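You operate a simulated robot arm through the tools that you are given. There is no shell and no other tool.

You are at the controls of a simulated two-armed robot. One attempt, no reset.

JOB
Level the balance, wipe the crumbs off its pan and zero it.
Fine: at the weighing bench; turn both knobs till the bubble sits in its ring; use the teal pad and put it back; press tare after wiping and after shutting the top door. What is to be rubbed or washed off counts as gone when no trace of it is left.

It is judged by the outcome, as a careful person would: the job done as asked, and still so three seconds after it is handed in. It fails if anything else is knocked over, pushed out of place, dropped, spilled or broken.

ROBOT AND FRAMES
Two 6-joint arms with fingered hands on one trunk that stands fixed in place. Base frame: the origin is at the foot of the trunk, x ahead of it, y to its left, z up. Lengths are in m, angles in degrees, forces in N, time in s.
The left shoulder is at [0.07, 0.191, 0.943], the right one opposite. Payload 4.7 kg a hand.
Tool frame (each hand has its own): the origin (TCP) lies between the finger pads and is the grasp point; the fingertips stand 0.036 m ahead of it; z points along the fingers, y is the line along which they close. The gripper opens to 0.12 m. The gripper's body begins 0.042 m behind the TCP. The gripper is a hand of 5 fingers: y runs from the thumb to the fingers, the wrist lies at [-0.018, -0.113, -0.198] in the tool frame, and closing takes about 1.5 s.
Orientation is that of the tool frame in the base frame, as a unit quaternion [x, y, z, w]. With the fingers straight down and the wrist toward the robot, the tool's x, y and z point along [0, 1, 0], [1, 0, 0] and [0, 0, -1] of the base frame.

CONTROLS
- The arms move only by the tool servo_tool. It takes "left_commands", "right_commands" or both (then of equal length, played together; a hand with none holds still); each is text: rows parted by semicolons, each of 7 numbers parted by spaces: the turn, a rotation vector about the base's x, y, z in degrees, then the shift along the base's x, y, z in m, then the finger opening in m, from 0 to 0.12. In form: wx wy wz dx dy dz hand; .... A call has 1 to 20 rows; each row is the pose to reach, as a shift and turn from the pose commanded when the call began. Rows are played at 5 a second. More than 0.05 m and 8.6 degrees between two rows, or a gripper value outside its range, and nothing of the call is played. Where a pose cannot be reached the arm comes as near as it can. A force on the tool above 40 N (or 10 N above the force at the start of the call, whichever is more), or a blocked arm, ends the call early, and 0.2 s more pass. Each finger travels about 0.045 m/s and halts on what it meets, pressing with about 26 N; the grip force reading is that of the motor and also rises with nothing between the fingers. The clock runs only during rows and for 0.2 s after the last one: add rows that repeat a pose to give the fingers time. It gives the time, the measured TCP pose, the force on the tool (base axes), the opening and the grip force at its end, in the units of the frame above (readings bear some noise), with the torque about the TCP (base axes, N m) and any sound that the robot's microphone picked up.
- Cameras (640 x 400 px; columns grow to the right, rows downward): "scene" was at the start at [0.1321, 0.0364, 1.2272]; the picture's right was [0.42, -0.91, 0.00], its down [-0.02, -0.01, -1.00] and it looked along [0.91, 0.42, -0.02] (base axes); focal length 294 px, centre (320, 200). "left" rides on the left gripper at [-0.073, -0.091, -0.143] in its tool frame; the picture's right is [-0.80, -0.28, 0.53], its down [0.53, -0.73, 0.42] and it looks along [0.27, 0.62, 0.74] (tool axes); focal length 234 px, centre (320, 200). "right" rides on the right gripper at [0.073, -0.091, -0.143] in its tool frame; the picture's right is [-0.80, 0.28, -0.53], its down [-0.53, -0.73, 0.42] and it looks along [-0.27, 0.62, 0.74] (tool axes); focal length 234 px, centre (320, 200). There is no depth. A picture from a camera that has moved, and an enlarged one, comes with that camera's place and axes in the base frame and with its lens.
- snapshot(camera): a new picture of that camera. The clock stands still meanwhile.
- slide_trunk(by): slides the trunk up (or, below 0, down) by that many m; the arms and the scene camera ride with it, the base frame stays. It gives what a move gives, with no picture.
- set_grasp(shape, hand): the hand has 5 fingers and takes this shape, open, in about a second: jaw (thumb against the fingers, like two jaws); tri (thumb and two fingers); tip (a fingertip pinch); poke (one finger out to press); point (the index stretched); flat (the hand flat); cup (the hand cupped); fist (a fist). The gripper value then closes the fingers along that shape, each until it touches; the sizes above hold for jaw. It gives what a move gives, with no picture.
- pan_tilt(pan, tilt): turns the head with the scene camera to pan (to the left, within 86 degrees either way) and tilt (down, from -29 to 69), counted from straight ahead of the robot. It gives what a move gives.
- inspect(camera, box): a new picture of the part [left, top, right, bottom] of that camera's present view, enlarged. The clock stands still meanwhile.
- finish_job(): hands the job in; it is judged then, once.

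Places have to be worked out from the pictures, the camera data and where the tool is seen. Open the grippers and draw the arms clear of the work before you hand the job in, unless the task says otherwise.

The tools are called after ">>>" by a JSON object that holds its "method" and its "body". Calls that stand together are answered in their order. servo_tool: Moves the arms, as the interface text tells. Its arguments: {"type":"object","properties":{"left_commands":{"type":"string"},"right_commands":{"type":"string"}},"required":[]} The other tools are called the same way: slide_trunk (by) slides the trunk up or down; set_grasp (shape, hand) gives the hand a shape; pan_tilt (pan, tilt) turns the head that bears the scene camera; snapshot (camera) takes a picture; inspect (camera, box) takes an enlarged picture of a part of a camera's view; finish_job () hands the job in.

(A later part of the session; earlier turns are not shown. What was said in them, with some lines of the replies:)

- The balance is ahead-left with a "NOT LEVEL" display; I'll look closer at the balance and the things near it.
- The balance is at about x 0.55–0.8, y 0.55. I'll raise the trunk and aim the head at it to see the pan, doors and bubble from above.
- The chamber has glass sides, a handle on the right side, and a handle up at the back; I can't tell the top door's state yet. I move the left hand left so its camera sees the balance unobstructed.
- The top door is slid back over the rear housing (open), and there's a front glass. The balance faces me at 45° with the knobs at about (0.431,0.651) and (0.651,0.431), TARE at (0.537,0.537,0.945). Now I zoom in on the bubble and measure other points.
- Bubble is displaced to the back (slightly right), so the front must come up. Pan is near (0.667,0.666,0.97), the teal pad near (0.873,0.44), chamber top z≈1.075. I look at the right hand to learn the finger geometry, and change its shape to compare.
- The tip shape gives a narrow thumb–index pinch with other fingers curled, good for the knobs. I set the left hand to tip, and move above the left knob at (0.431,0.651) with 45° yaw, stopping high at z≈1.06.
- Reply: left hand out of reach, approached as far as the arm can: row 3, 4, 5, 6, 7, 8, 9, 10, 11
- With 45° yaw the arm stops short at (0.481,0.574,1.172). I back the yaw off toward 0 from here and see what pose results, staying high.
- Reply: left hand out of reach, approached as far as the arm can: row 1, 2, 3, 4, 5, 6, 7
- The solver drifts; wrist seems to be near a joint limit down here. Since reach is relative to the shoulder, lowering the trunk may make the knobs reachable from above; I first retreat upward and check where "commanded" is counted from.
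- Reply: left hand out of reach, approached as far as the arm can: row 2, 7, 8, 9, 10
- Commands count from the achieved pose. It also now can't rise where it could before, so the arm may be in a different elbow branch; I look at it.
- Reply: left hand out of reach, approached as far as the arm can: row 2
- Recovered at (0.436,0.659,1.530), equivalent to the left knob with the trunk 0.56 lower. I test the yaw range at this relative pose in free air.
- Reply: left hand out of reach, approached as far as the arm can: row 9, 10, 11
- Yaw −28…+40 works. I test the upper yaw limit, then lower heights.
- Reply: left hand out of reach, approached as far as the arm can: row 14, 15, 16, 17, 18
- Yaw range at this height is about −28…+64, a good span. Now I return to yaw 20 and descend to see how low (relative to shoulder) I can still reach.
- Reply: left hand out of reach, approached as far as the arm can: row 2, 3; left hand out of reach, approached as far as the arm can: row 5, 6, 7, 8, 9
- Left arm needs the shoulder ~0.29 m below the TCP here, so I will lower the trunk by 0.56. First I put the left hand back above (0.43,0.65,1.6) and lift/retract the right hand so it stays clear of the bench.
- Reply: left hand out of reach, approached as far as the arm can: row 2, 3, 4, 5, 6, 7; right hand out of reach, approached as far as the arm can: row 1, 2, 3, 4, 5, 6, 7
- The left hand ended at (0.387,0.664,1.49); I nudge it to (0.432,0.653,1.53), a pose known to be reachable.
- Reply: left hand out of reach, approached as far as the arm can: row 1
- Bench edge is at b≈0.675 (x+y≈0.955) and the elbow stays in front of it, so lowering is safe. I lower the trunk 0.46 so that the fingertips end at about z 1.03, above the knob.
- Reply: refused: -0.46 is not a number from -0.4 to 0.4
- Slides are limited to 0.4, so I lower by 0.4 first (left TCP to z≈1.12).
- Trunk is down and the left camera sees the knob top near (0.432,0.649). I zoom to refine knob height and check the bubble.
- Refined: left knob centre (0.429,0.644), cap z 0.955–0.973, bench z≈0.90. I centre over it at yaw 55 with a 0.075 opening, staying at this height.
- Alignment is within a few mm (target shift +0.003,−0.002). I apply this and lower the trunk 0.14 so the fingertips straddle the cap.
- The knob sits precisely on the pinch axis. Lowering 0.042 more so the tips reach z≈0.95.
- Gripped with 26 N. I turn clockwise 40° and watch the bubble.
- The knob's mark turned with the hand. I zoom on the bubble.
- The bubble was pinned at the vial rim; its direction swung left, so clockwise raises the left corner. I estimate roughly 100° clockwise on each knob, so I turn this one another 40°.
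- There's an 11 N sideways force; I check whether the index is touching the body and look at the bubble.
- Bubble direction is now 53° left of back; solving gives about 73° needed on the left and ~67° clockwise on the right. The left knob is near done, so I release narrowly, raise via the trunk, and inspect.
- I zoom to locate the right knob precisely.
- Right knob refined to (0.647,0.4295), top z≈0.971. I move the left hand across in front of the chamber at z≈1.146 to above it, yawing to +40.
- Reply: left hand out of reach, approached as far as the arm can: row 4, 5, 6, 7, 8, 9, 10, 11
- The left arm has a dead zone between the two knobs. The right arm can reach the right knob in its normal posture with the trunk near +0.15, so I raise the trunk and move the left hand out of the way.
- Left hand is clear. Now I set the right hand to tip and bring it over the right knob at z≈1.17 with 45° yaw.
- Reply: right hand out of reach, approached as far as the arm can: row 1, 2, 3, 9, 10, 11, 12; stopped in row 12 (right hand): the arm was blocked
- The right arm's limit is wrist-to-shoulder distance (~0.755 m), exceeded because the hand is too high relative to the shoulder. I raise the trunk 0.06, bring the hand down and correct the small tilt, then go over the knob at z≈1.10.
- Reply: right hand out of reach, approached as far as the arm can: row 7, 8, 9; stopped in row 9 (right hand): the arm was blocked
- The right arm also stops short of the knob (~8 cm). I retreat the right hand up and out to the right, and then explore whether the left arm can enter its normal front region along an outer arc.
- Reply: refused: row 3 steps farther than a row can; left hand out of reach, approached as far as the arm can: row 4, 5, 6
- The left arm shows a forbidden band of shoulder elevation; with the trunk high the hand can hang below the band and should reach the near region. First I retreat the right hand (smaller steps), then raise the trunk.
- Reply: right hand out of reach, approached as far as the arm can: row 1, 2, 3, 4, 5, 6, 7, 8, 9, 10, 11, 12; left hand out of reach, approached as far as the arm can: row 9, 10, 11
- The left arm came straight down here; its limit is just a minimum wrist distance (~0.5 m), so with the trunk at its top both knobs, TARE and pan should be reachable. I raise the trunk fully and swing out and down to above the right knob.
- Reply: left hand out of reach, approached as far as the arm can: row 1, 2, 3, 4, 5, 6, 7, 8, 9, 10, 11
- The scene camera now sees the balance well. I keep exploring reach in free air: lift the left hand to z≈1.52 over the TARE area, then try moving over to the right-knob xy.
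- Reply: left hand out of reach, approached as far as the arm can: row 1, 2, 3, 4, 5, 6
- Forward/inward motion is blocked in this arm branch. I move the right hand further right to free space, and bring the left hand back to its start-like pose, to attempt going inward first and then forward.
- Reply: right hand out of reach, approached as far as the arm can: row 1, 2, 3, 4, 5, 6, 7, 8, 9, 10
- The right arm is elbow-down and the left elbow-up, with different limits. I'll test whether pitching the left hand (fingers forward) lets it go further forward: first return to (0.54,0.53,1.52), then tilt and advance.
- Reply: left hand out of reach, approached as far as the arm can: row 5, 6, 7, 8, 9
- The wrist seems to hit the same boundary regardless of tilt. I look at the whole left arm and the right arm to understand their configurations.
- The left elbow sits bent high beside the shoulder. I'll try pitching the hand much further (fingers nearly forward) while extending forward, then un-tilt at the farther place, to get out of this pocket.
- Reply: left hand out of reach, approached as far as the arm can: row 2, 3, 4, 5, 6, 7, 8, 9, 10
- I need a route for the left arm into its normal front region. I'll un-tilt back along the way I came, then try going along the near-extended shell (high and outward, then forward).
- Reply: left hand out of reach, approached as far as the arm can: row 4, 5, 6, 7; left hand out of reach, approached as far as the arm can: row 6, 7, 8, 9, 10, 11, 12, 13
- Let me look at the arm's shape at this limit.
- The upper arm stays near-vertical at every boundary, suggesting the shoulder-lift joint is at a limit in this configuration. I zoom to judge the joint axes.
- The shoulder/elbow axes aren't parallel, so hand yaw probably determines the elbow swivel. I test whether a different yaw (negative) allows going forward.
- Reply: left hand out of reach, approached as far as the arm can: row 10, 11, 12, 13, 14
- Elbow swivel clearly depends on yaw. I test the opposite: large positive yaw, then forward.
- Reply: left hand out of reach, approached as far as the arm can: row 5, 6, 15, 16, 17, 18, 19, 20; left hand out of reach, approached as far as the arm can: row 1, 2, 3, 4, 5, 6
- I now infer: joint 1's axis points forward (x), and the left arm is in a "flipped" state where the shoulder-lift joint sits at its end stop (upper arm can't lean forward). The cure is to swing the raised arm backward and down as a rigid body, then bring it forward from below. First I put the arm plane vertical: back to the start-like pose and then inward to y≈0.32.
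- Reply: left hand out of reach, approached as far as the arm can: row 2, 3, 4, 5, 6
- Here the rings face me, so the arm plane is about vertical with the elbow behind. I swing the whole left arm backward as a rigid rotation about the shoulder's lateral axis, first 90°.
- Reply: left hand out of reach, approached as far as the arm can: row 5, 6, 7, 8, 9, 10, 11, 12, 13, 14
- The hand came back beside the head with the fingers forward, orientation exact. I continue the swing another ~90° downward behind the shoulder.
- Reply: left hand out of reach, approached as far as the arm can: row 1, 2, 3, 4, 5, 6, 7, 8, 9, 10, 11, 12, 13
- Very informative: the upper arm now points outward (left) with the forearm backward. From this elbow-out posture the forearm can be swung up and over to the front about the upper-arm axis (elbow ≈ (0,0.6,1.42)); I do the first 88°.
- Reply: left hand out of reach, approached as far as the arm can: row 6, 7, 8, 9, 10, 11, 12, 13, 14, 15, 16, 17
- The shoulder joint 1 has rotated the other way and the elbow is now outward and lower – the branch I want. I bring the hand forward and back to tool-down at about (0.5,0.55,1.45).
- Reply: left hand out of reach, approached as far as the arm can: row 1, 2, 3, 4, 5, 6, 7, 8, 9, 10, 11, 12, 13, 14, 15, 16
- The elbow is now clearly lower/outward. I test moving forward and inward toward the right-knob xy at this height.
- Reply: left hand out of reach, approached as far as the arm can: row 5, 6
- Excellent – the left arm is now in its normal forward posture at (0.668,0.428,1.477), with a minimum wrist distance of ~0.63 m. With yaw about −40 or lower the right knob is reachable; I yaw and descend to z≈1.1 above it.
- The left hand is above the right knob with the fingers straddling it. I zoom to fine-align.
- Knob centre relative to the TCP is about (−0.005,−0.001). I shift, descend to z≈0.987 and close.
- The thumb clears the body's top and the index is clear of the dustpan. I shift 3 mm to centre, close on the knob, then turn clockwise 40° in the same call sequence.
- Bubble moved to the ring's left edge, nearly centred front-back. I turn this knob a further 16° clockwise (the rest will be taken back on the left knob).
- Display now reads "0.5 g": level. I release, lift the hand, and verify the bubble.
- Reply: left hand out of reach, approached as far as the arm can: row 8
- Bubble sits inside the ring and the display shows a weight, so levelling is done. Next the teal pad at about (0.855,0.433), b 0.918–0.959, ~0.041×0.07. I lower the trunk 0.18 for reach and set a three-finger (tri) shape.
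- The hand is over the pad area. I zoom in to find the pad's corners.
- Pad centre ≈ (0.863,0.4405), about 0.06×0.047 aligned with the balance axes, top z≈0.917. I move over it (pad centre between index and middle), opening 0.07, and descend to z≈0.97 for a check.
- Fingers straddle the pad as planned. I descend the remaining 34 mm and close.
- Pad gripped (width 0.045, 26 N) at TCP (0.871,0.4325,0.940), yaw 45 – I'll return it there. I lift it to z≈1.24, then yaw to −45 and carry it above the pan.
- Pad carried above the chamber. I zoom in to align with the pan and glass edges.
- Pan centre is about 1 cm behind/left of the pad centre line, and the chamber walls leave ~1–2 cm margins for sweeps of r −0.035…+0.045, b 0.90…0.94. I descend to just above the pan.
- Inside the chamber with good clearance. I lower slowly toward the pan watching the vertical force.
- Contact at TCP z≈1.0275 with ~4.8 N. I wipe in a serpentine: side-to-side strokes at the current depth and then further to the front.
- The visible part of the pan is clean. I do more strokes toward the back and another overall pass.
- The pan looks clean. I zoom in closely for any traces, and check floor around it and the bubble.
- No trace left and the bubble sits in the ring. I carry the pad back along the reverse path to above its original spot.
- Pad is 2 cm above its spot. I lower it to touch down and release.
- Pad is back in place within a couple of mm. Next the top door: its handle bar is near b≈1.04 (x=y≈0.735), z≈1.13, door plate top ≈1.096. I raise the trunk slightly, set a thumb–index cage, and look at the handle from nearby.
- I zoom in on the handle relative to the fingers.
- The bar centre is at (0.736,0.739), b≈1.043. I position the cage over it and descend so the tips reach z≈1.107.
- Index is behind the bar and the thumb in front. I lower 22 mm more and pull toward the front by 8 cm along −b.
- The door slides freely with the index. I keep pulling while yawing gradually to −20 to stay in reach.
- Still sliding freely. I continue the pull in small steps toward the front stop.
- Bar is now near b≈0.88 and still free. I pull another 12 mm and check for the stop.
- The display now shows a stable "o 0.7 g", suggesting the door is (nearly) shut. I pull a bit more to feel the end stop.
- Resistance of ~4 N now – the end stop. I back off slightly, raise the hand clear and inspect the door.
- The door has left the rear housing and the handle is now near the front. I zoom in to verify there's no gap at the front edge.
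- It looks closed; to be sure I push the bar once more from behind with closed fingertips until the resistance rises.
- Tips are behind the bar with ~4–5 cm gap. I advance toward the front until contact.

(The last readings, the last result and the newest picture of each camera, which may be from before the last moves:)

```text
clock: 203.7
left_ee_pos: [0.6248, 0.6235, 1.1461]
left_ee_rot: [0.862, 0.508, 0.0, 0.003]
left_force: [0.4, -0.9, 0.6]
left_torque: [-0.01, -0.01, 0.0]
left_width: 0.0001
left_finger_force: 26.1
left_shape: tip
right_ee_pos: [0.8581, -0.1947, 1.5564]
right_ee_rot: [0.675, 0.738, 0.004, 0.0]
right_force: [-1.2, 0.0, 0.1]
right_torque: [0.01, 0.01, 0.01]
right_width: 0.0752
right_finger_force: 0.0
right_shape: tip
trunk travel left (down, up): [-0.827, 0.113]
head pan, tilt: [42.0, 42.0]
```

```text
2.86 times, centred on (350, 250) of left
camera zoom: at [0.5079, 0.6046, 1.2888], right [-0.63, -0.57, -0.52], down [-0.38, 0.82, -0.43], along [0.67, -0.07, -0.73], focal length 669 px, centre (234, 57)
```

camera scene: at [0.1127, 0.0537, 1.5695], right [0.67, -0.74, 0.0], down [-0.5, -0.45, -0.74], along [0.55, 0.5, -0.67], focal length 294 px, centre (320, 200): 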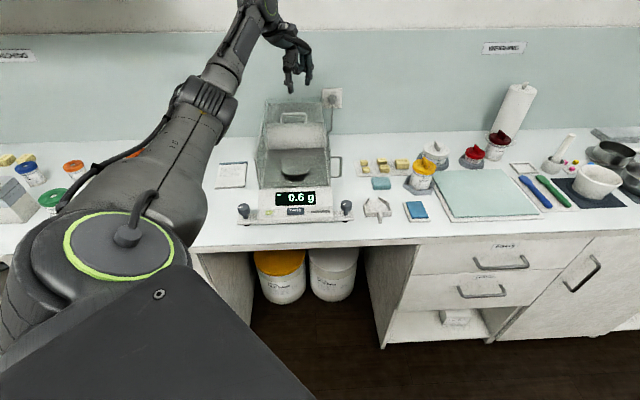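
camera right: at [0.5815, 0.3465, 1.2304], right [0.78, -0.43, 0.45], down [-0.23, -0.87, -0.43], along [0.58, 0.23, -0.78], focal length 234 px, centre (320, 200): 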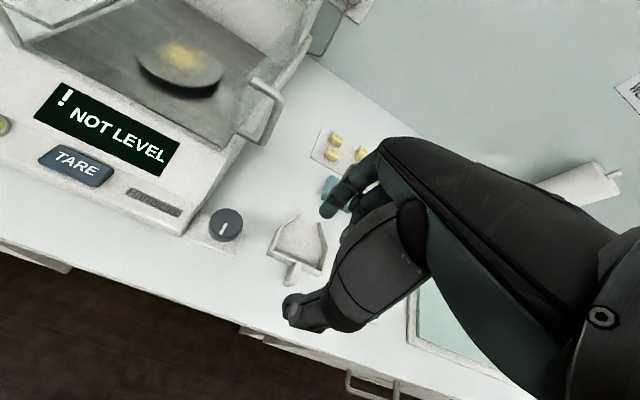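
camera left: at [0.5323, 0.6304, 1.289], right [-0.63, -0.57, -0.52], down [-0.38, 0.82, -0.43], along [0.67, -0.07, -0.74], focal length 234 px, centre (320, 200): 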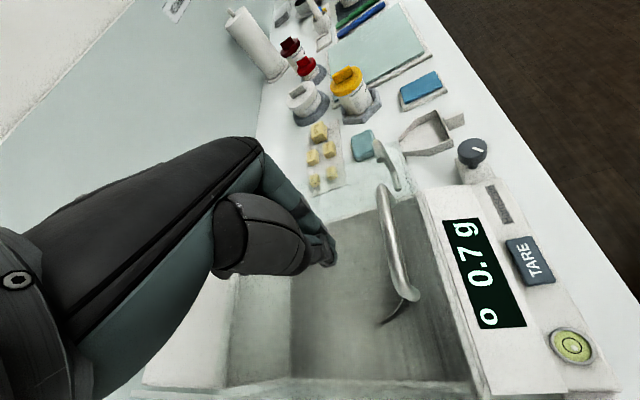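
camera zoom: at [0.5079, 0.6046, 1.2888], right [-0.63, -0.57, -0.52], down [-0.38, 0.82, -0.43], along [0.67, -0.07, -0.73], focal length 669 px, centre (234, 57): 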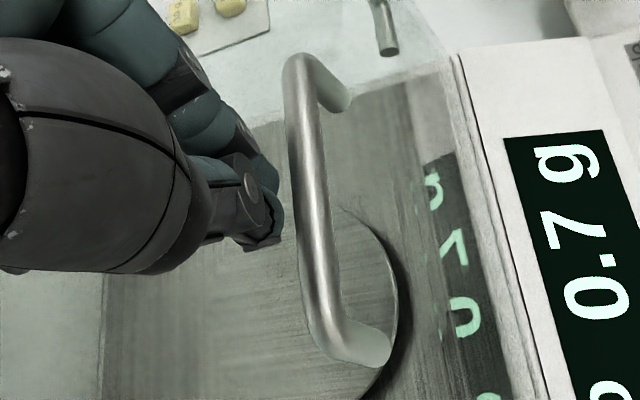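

About 6 mm to the bar. I advance a further 10–12 mm in small steps and read the force.

>>> {"method": "servo_tool", "body": {"left_commands": "0 0 0 -0.003 -0.003 0 0; 0 0 0 -0.006 -0.006 0 0; 0 0 0 -0.008 -0.008 0 0; 0 0 0 -0.008 -0.008 0 0"}}

>>> {"method": "servo_tool", "body": {"left_commands": "0 0 0 -0.0015 -0.0015 0 0; 0 0 0 -0.003 -0.003 0 0; 0 0 0 -0.003 -0.003 0 0"}}

>>> {"method": "inspect", "body": {"camera": "left", "box": [270, 180, 430, 320]}}

>>> {"method": "inspect", "body": {"camera": "scene", "box": [245, 90, 345, 190]}}

```text
clock: 204.7
left_ee_pos: [0.6169, 0.6151, 1.1455]
left_ee_rot: [0.862, 0.506, 0.0, 0.003]
left_force: [0.1, 0.8, 0.8]
left_torque: [0.04, -0.02, -0.04]
left_width: 0.0
left_finger_force: 25.7
left_shape: tip
right_ee_pos: [0.8578, -0.1946, 1.5569]
right_ee_rot: [0.675, 0.738, 0.006, 0.0]
right_force: [-0.6, 0.2, 0.2]
right_torque: [0.01, 0.01, 0.02]
right_width: 0.075
right_finger_force: 0.0
right_shape: tip
trunk travel left (down, up): [-0.827, 0.113]
head pan, tilt: [42.0, 42.0]
```

```text
clock: 205.4
left_ee_pos: [0.6135, 0.6134, 1.1447]
left_ee_rot: [0.862, 0.507, 0.0, 0.003]
left_force: [4.5, 4.6, 0.3]
left_torque: [0.12, -0.13, 0.0]
left_width: 0.0
left_finger_force: 25.8
left_shape: tip
right_ee_pos: [0.8584, -0.1946, 1.558]
right_ee_rot: [0.675, 0.738, 0.004, 0.001]
right_force: [0.3, 0.4, 0.4]
right_torque: [0.01, -0.02, -0.04]
right_width: 0.0753
right_finger_force: 0.1
right_shape: tip
trunk travel left (down, up): [-0.827, 0.113]
head pan, tilt: [42.0, 42.0]
```

```text
2.86 times, centred on (350, 250) of left
camera zoom: at [0.498, 0.5939, 1.2885], right [-0.63, -0.57, -0.52], down [-0.38, 0.82, -0.43], along [0.67, -0.07, -0.73], focal length 669 px, centre (234, 57)
```

zoom: 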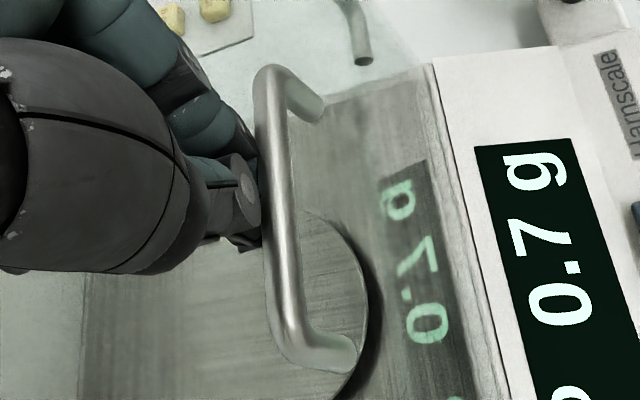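

```text
4.00 times, centred on (295, 140) of scene
camera zoom: at [0.1132, 0.0548, 1.5695], right [0.67, -0.74, 0.0], down [-0.5, -0.45, -0.74], along [0.55, 0.5, -0.67], focal length 1175 px, centre (420, 440)
```

zoom: 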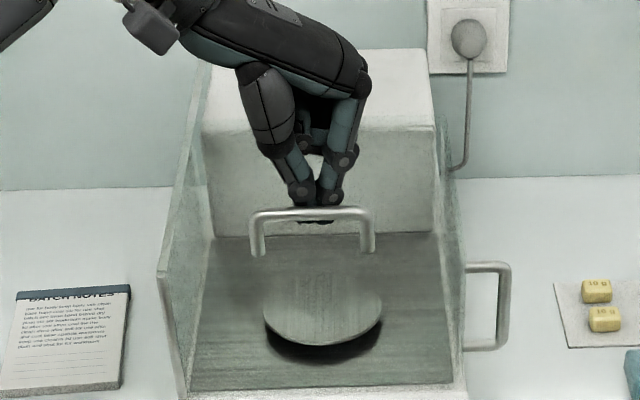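

The push met a firm rise to ~6 N: the door is at its stop, shut. I back off, lift, raise the trunk fully and move around the right to descend in front of the chamber for pressing TARE with closed fingertips (at about (0.536,0.5375), top z≈0.955).

>>> {"method": "servo_tool", "body": {"left_commands": "0 0 0 0.006 0.006 0 0; 0 0 0 0.012 0.012 0.01 0; 0 0 0 0.015 0.015 0.04 0; 0 0 0 0.02 0.02 0.08 0; 0 0 0 0.025 0.025 0.12 0; 0 0 0 0.03 0.03 0.15 0; 0 0 0 0.03 0.03 0.15 0"}}

>>> {"method": "slide_trunk", "body": {"by": 0.113}}

>>> {"method": "servo_tool", "body": {"left_commands": "0 0 -7 0.005 -0.04 0 0; 0 0 -14 0.01 -0.08 0 0; 0 0 -21 0.015 -0.12 0 0; 0 0 -28 0.015 -0.16 0 0; 0 0 -35 0.012 -0.19 0 0; 0 0 -42 0.01 -0.21 0 0; 0 0 -46 0.007 -0.219 -0.03 0; 0 0 -46 0.007 -0.219 -0.07 0; 0 0 -46 0.007 -0.219 -0.11 0; 0 0 -46 0.007 -0.219 -0.15 0; 0 0 -46 0.007 -0.219 -0.19 0; 0 0 -46 0.007 -0.219 -0.23 0; 0 0 -46 0.007 -0.219 -0.27 0; 0 0 -46 0.007 -0.219 -0.31 0; 0 0 -46 0.007 -0.219 -0.33 0; 0 0 -46 0.007 -0.219 -0.33 0"}}

>>> {"method": "snapshot", "body": {"camera": "scene"}}

>>> {"method": "snapshot", "body": {"camera": "left"}}

```text
clock: 207.1
left_ee_pos: [0.6409, 0.642, 1.296]
left_ee_rot: [0.862, 0.507, 0.0, 0.003]
left_force: [-0.8, -0.5, -0.5]
left_torque: [0.0, 0.03, 0.02]
left_width: 0.0
left_finger_force: 26.3
left_shape: tip
right_ee_pos: [0.8577, -0.1949, 1.5568]
right_ee_rot: [0.675, 0.738, 0.005, 0.001]
right_force: [-1.5, -0.2, 1.1]
right_torque: [0.01, -0.01, 0.0]
right_width: 0.0751
right_finger_force: 0.0
right_shape: tip
trunk travel left (down, up): [-0.827, 0.113]
head pan, tilt: [42.0, 42.0]
```

```text
clock: 208.5
left_ee_pos: [0.6422, 0.6411, 1.4095]
left_ee_rot: [0.862, 0.507, -0.001, 0.003]
left_force: [0.2, 0.3, 0.7]
left_torque: [0.01, 0.0, 0.0]
left_width: 0.0
left_finger_force: 26.1
left_shape: tip
right_ee_pos: [0.8575, -0.1955, 1.6698]
right_ee_rot: [0.675, 0.738, 0.005, -0.001]
right_force: [0.4, -0.2, -0.1]
right_torque: [0.03, 0.0, 0.03]
right_width: 0.0751
right_finger_force: 0.1
right_shape: tip
trunk travel left (down, up): [-0.94, 0.0]
head pan, tilt: [42.0, 42.0]
```

```text
clock: 211.9
left_ee_pos: [0.6493, 0.4223, 1.0791]
left_ee_rot: [0.992, 0.13, -0.001, 0.002]
left_force: [0.3, 0.4, -0.6]
left_torque: [0.0, 0.0, -0.02]
left_width: 0.0002
left_finger_force: 25.8
left_shape: tip
right_ee_pos: [0.8585, -0.1939, 1.6701]
right_ee_rot: [0.675, 0.738, 0.004, 0.0]
right_force: [-0.4, -0.2, -0.8]
right_torque: [-0.03, 0.0, 0.03]
right_width: 0.0751
right_finger_force: 0.1
right_shape: tip
trunk travel left (down, up): [-0.94, 0.0]
head pan, tilt: [42.0, 42.0]
```

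```text
taken
camera scene: at [0.1123, 0.0536, 1.6826], right [0.67, -0.74, 0.0], down [-0.5, -0.45, -0.74], along [0.55, 0.5, -0.67], focal length 294 px, centre (320, 200)
```

scene: 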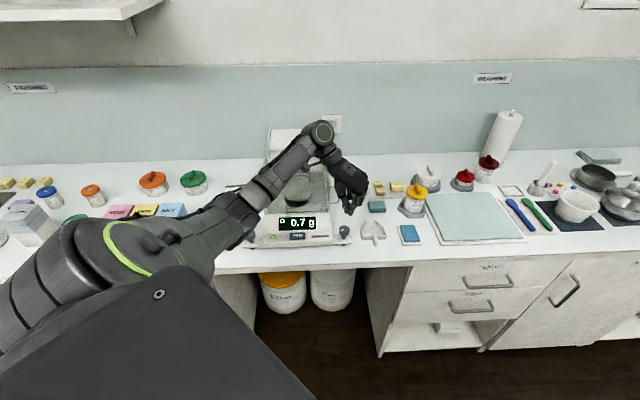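

```text
taken
camera left: at [0.555, 0.4931, 1.2219], right [-0.85, 0.06, -0.52], down [0.33, 0.84, -0.43], along [0.42, -0.54, -0.74], focal length 234 px, centre (320, 200)
```

left: 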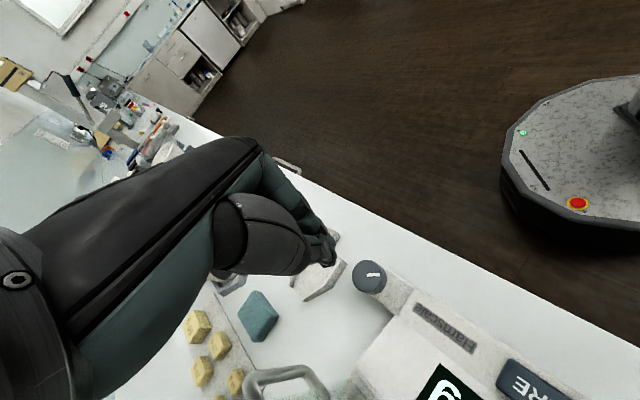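

Now I slide over to above TARE at z≈1.06 with yaw −60 and check alignment.

>>> {"method": "servo_tool", "body": {"left_commands": "0 0 3 -0.023 0.023 -0.003 0; 0 0 6 -0.046 0.046 -0.006 0; 0 0 9 -0.069 0.07 -0.009 0; 0 0 12 -0.092 0.093 -0.012 0; 0 0 15 -0.113 0.115 -0.015 0; 0 0 15 -0.113 0.115 -0.015 0"}}

>>> {"method": "inspect", "body": {"camera": "scene", "box": [240, 150, 380, 260]}}

>>> {"method": "snapshot", "body": {"camera": "left"}}

```text
clock: 213.3
left_ee_pos: [0.5358, 0.5384, 1.0632]
left_ee_rot: [0.966, 0.258, -0.001, 0.003]
left_force: [-0.2, -0.8, 0.1]
left_torque: [-0.02, 0.01, -0.03]
left_width: 0.0001
left_finger_force: 26.0
left_shape: tip
right_ee_pos: [0.8581, -0.1958, 1.6703]
right_ee_rot: [0.675, 0.738, 0.005, 0.001]
right_force: [-0.8, -0.3, 0.3]
right_torque: [0.05, -0.01, -0.01]
right_width: 0.0751
right_finger_force: 0.0
right_shape: tip
trunk travel left (down, up): [-0.94, 0.0]
head pan, tilt: [42.0, 42.0]
```

```text
3.64 times, centred on (310, 205) of scene
camera zoom: at [0.113, 0.0534, 1.6825], right [0.67, -0.74, 0.0], down [-0.5, -0.45, -0.74], along [0.55, 0.5, -0.67], focal length 1069 px, centre (356, 182)
```

zoom: 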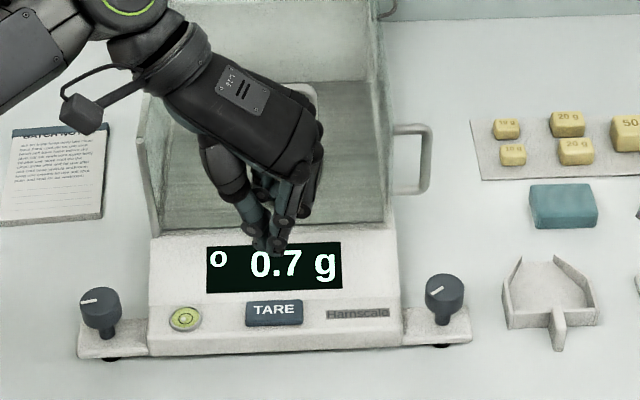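

```text
taken
camera left: at [0.4268, 0.5813, 1.2066], right [-0.84, -0.16, -0.52], down [0.1, 0.9, -0.43], along [0.54, -0.41, -0.74], focal length 234 px, centre (320, 200)
```

left: 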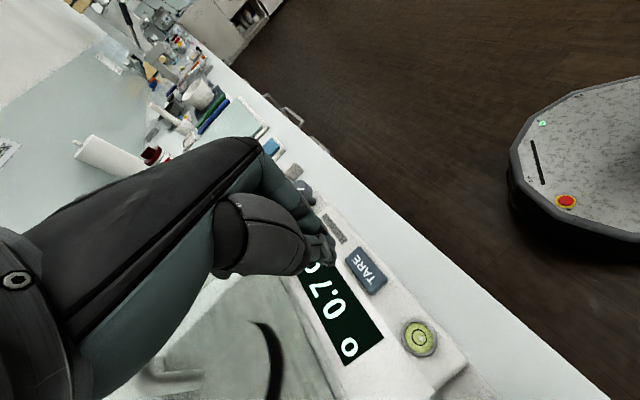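

The fingertips' axis passes right through TARE. I lower toward it and then press in small steps.

>>> {"method": "servo_tool", "body": {"left_commands": "0 0 0 0 0 -0.02 0; 0 0 0 0 0 -0.04 0; 0 0 0 0 0 -0.055 0; 0 0 0 0 0 -0.062 0; 0 0 0 0 0 -0.062 0"}}

>>> {"method": "inspect", "body": {"camera": "left", "box": [260, 180, 460, 360]}}

>>> {"method": "inspect", "body": {"camera": "scene", "box": [255, 195, 345, 255]}}

```text
clock: 214.5
left_ee_pos: [0.5344, 0.5386, 1.0029]
left_ee_rot: [0.966, 0.258, 0.0, 0.003]
left_force: [0.3, 0.4, -0.1]
left_torque: [-0.05, 0.03, 0.0]
left_width: 0.0
left_finger_force: 26.1
left_shape: tip
right_ee_pos: [0.8572, -0.1951, 1.6717]
right_ee_rot: [0.675, 0.738, 0.006, 0.0]
right_force: [-0.7, -0.1, -0.6]
right_torque: [-0.01, 0.0, 0.02]
right_width: 0.0748
right_finger_force: 0.1
right_shape: tip
trunk travel left (down, up): [-0.94, 0.0]
head pan, tilt: [42.0, 42.0]
```

```text
2.22 times, centred on (360, 270) of left
camera zoom: at [0.4261, 0.5814, 1.1456], right [-0.84, -0.16, -0.52], down [0.1, 0.9, -0.43], along [0.54, -0.41, -0.73], focal length 520 px, centre (231, 44)
```

zoom: 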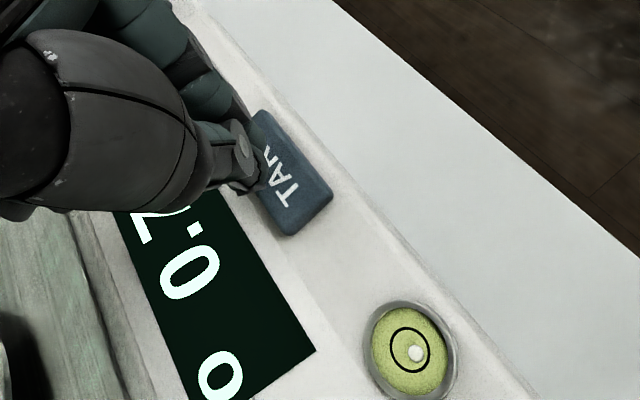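

```text
6.67 times, centred on (300, 225) of scene
camera zoom: at [0.1121, 0.0541, 1.6826], right [0.67, -0.74, 0.0], down [-0.5, -0.45, -0.74], along [0.55, 0.5, -0.67], focal length 1959 px, centre (453, 33)
```

zoom: 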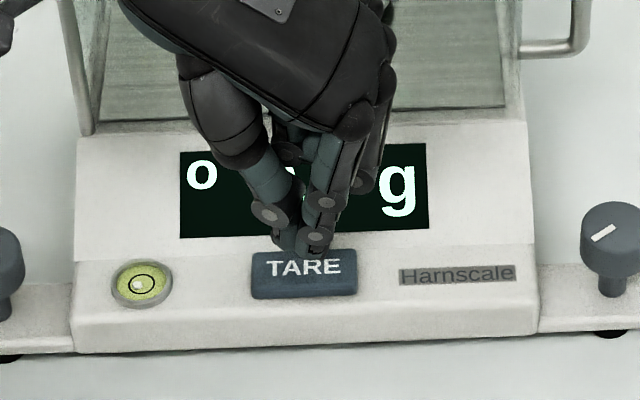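

One centimetre above the button centre. I press down gently, then lift, and read the display.

>>> {"method": "servo_tool", "body": {"left_commands": "0 0 0 0 0 -0.004 0; 0 0 0 0 0 -0.008 0; 0 0 0 0 0 -0.011 0; 0 0 0 0 0 -0.011 0"}}

>>> {"method": "inspect", "body": {"camera": "scene", "box": [255, 195, 345, 255]}}

```text
clock: 215.5
left_ee_pos: [0.5354, 0.5388, 0.9916]
left_ee_rot: [0.966, 0.258, -0.001, 0.003]
left_force: [-1.1, 0.5, 0.2]
left_torque: [0.01, -0.01, -0.01]
left_width: 0.0
left_finger_force: 25.8
left_shape: tip
right_ee_pos: [0.8582, -0.1955, 1.67]
right_ee_rot: [0.675, 0.738, 0.005, -0.001]
right_force: [0.0, -0.1, 0.5]
right_torque: [0.0, -0.02, 0.01]
right_width: 0.0751
right_finger_force: 0.1
right_shape: tip
trunk travel left (down, up): [-0.94, 0.0]
head pan, tilt: [42.0, 42.0]
```

```text
6.67 times, centred on (300, 225) of scene
camera zoom: at [0.1123, 0.0539, 1.6826], right [0.67, -0.74, 0.0], down [-0.5, -0.45, -0.74], along [0.55, 0.5, -0.67], focal length 1959 px, centre (453, 33)
```

zoom: 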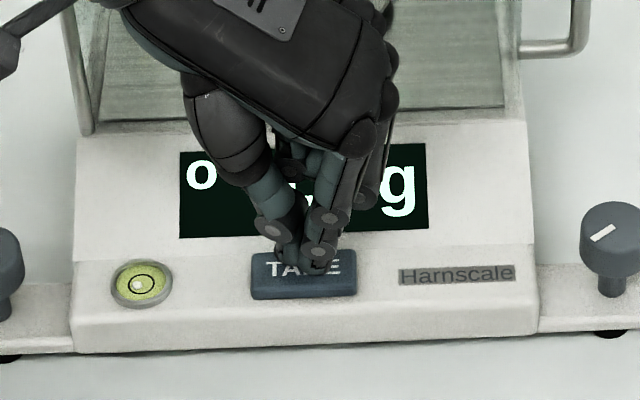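

No contact force yet (tip z≈0.956). I press a few millimetres further.

>>> {"method": "servo_tool", "body": {"left_commands": "0 0 0 0 0 -0.003 0; 0 0 0 0 0 -0.005 0; 0 0 0 0 0 -0.005 0"}}

>>> {"method": "inspect", "body": {"camera": "scene", "box": [255, 195, 345, 255]}}

```text
clock: 216.3
left_ee_pos: [0.5357, 0.5378, 0.9871]
left_ee_rot: [0.966, 0.258, 0.0, 0.003]
left_force: [-0.6, 0.9, 4.2]
left_torque: [-0.05, -0.03, 0.03]
left_width: 0.0
left_finger_force: 25.7
left_shape: tip
right_ee_pos: [0.8573, -0.196, 1.6705]
right_ee_rot: [0.675, 0.738, 0.006, 0.001]
right_force: [0.1, -0.6, -0.4]
right_torque: [0.0, 0.02, 0.0]
right_width: 0.0749
right_finger_force: 0.0
right_shape: tip
trunk travel left (down, up): [-0.94, 0.0]
head pan, tilt: [42.0, 42.0]
heard: click
```

```text
6.67 times, centred on (300, 225) of scene
camera zoom: at [0.1119, 0.0536, 1.6827], right [0.67, -0.74, 0.0], down [-0.5, -0.45, -0.74], along [0.55, 0.5, -0.67], focal length 1959 px, centre (453, 33)
```

zoom: 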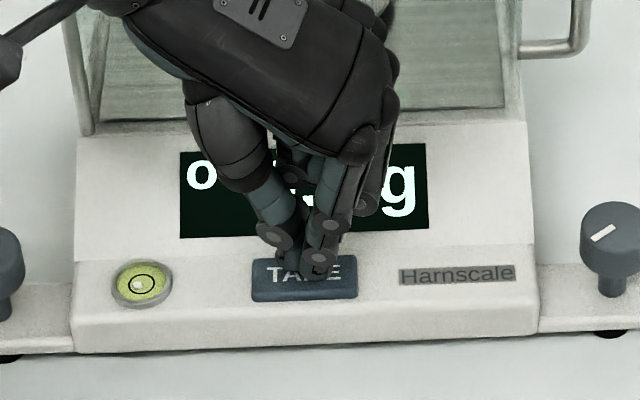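

A click was heard at ~4 N. I lift straight up and slide away to read the display.

>>> {"method": "servo_tool", "body": {"left_commands": "0 0 0 0 0 0.01 0; 0 0 0 0 0 0.03 0; 0 0 0 0 0 0.06 0; 0 0 0 0 0 0.075 0; 0 0 -3 0.023 -0.023 0.08 0; 0 0 -6 0.046 -0.046 0.085 0; 0 0 -9 0.069 -0.07 0.09 0; 0 0 -12 0.092 -0.093 0.09 0; 0 0 -15 0.113 -0.115 0.092 0; 0 0 -15 0.113 -0.115 0.092 0"}}

>>> {"method": "inspect", "body": {"camera": "scene", "box": [225, 140, 365, 265]}}

>>> {"method": "inspect", "body": {"camera": "scene", "box": [258, 226, 282, 246]}}

```text
clock: 218.5
left_ee_pos: [0.6476, 0.4239, 1.0782]
left_ee_rot: [0.992, 0.129, -0.001, 0.003]
left_force: [0.7, 0.5, -0.2]
left_torque: [-0.02, -0.01, -0.04]
left_width: 0.0
left_finger_force: 26.3
left_shape: tip
right_ee_pos: [0.8577, -0.195, 1.6706]
right_ee_rot: [0.675, 0.738, 0.006, 0.001]
right_force: [0.5, -0.6, 0.2]
right_torque: [-0.02, 0.02, -0.02]
right_width: 0.075
right_finger_force: 0.0
right_shape: tip
trunk travel left (down, up): [-0.94, 0.0]
head pan, tilt: [42.0, 42.0]
```

```text
3.20 times, centred on (295, 202) of scene
camera zoom: at [0.1118, 0.0543, 1.6826], right [0.67, -0.74, 0.0], down [-0.5, -0.45, -0.74], along [0.55, 0.5, -0.67], focal length 940 px, centre (400, 192)
```

zoom: 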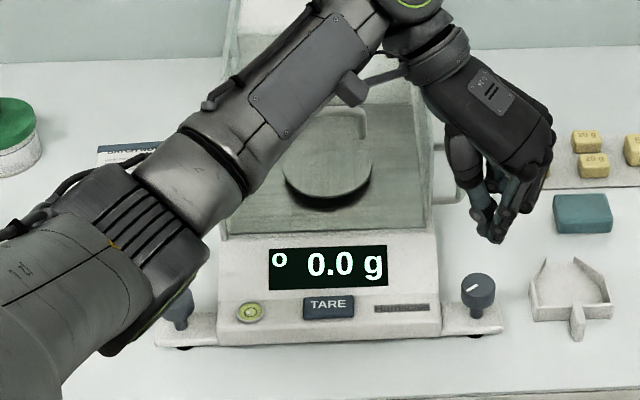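

```text
16.00 times, centred on (270, 236) of scene
camera zoom: at [0.1118, 0.0543, 1.6826], right [0.67, -0.74, 0.0], down [-0.5, -0.45, -0.74], along [0.55, 0.5, -0.67], focal length 4702 px, centre (1120, -376)
```

zoom: 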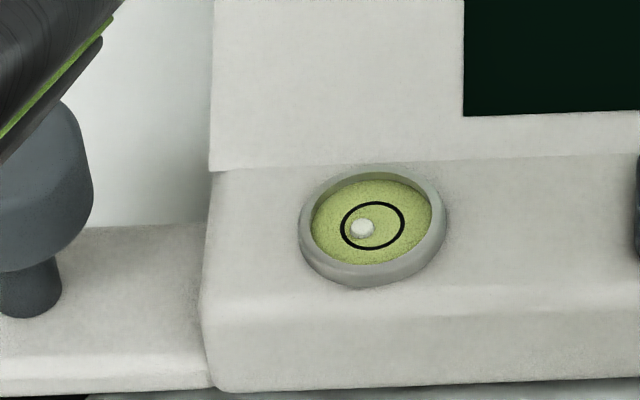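

Display reads a stable "0.0 g", the bubble is in the ring. I raise the left hand clear and open it, then take a final overall look.

>>> {"method": "servo_tool", "body": {"left_commands": "0 0 0 0 0 0.04 0; 0 0 0 0 0 0.08 0; 0 0 0 0 0 0.12 0; 0 0 0 0 0 0.16 0.02; 0 0 5 0.005 0 0.2 0.04; 0 0 10 0.01 0 0.24 0.06; 0 0 15 0.01 0 0.28 0.08; 0 0 20 0.01 0 0.32 0.1; 0 0 25 0.01 0 0.36 0.12; 0 0 25 0.01 0 0.4 0.12; 0 0 25 0.01 0 0.4 0.12; 0 0 25 0.01 0 0.4 0.12", "right_commands": "0 0 0 0 0 0 0.09; 0 0 0 0 0 0 0.1; 0 0 0 0 0 0 0.11; 0 0 0 0 0 0 0.12; 0 0 0 0 0 0 0.12; 0 0 0 0 0 0 0.12; 0 0 0 0 0 0 0.12; 0 0 0 0 0 0 0.12; 0 0 0 0 0 0 0.12; 0 0 0 0 0 0 0.12; 0 0 0 0 0 0 0.12; 0 0 0 0 0 0 0.12"}}

>>> {"method": "snapshot", "body": {"camera": "scene"}}

>>> {"method": "inspect", "body": {"camera": "scene", "box": [220, 110, 440, 265]}}

>>> {"method": "inspect", "body": {"camera": "left", "box": [320, 150, 640, 400]}}

```text
clock: 221.1
left_ee_pos: [0.6577, 0.424, 1.4799]
left_ee_rot: [0.94, 0.341, -0.001, 0.002]
left_force: [-0.5, 0.6, 0.6]
left_torque: [0.0, 0.0, -0.02]
left_width: 0.1197
left_finger_force: 0.0
left_shape: tip
right_ee_pos: [0.8572, -0.1944, 1.6697]
right_ee_rot: [0.675, 0.738, 0.004, 0.0]
right_force: [-0.1, 0.5, -0.5]
right_torque: [0.01, 0.02, 0.0]
right_width: 0.1197
right_finger_force: 0.1
right_shape: tip
trunk travel left (down, up): [-0.94, 0.0]
head pan, tilt: [42.0, 42.0]
```

```text
taken
camera scene: at [0.1126, 0.0547, 1.6825], right [0.67, -0.74, 0.0], down [-0.5, -0.45, -0.74], along [0.55, 0.5, -0.67], focal length 294 px, centre (320, 200)
```

scene: 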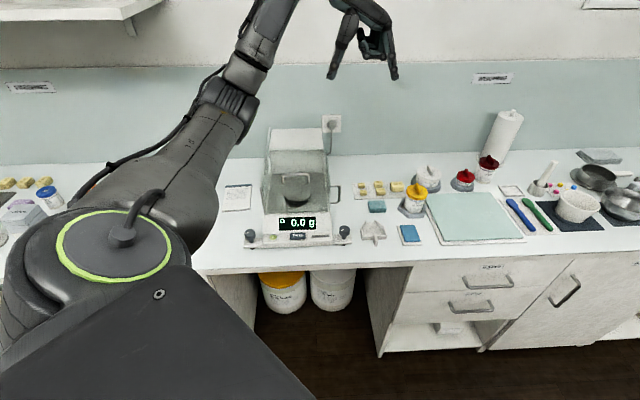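

```text
2.58 times, centred on (330, 188) of scene
camera zoom: at [0.1126, 0.0547, 1.6825], right [0.67, -0.74, 0.0], down [-0.5, -0.45, -0.74], along [0.55, 0.5, -0.67], focal length 758 px, centre (294, 232)
```

zoom: 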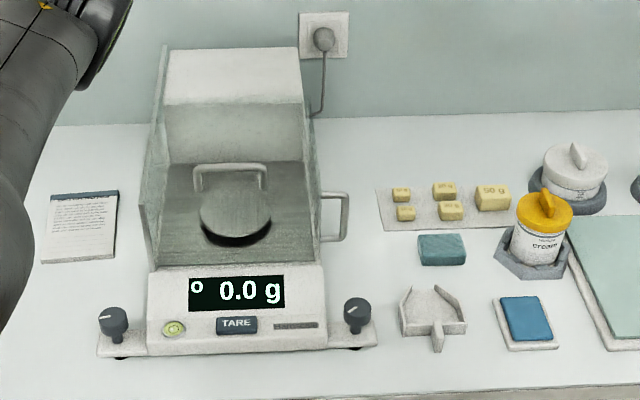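

```text
1.60 times, centred on (480, 275) of left
camera zoom: at [0.5435, 0.4468, 1.6232], right [-0.8, -0.31, -0.52], down [-0.06, 0.9, -0.43], along [0.6, -0.31, -0.74], focal length 375 px, centre (64, 80)
```

zoom: 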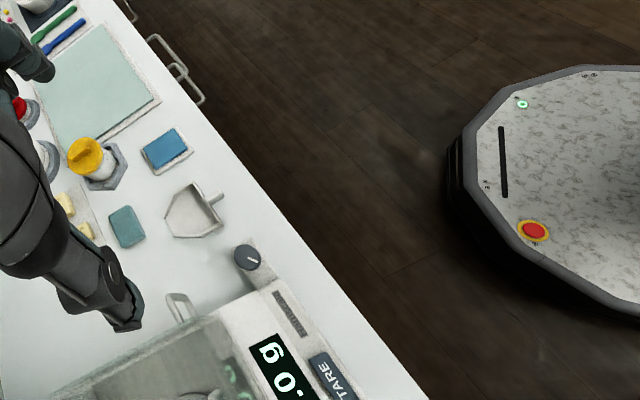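

Everything is in order. The balance is level with the bubble in its ring, the pan is clean and the top door is shut. The display reads a stable 0.0 g, the teal pad is back in its place, and both hands are open and clear. I hand the job in.

>>> {"method": "finish_job", "body": {}}

```text
The job is handed in.
```

The balance is level, its pan is clean and it is zeroed. I handed the job in with both hands open and clear of the bench.

- **Levelling:** I turned the left knob about 80° and the right knob about 56° clockwise. The bubble sits fully inside its ring, slightly left of centre, and the display no longer shows "NOT LEVEL".
- **Wiping:** I wiped the pan with the teal pad. Close-up pictures from two cameras show no crumbs left. The pad went back within a couple of millimetres of where it was.
- **Top door and tare:** I slid the top door forward until it met its stop. I then pressed TARE once, after the wiping and with the door shut. It clicked, and the display shows a stable "0.0 g".

In the last pictures, nothing else on the bench looks moved or knocked over.
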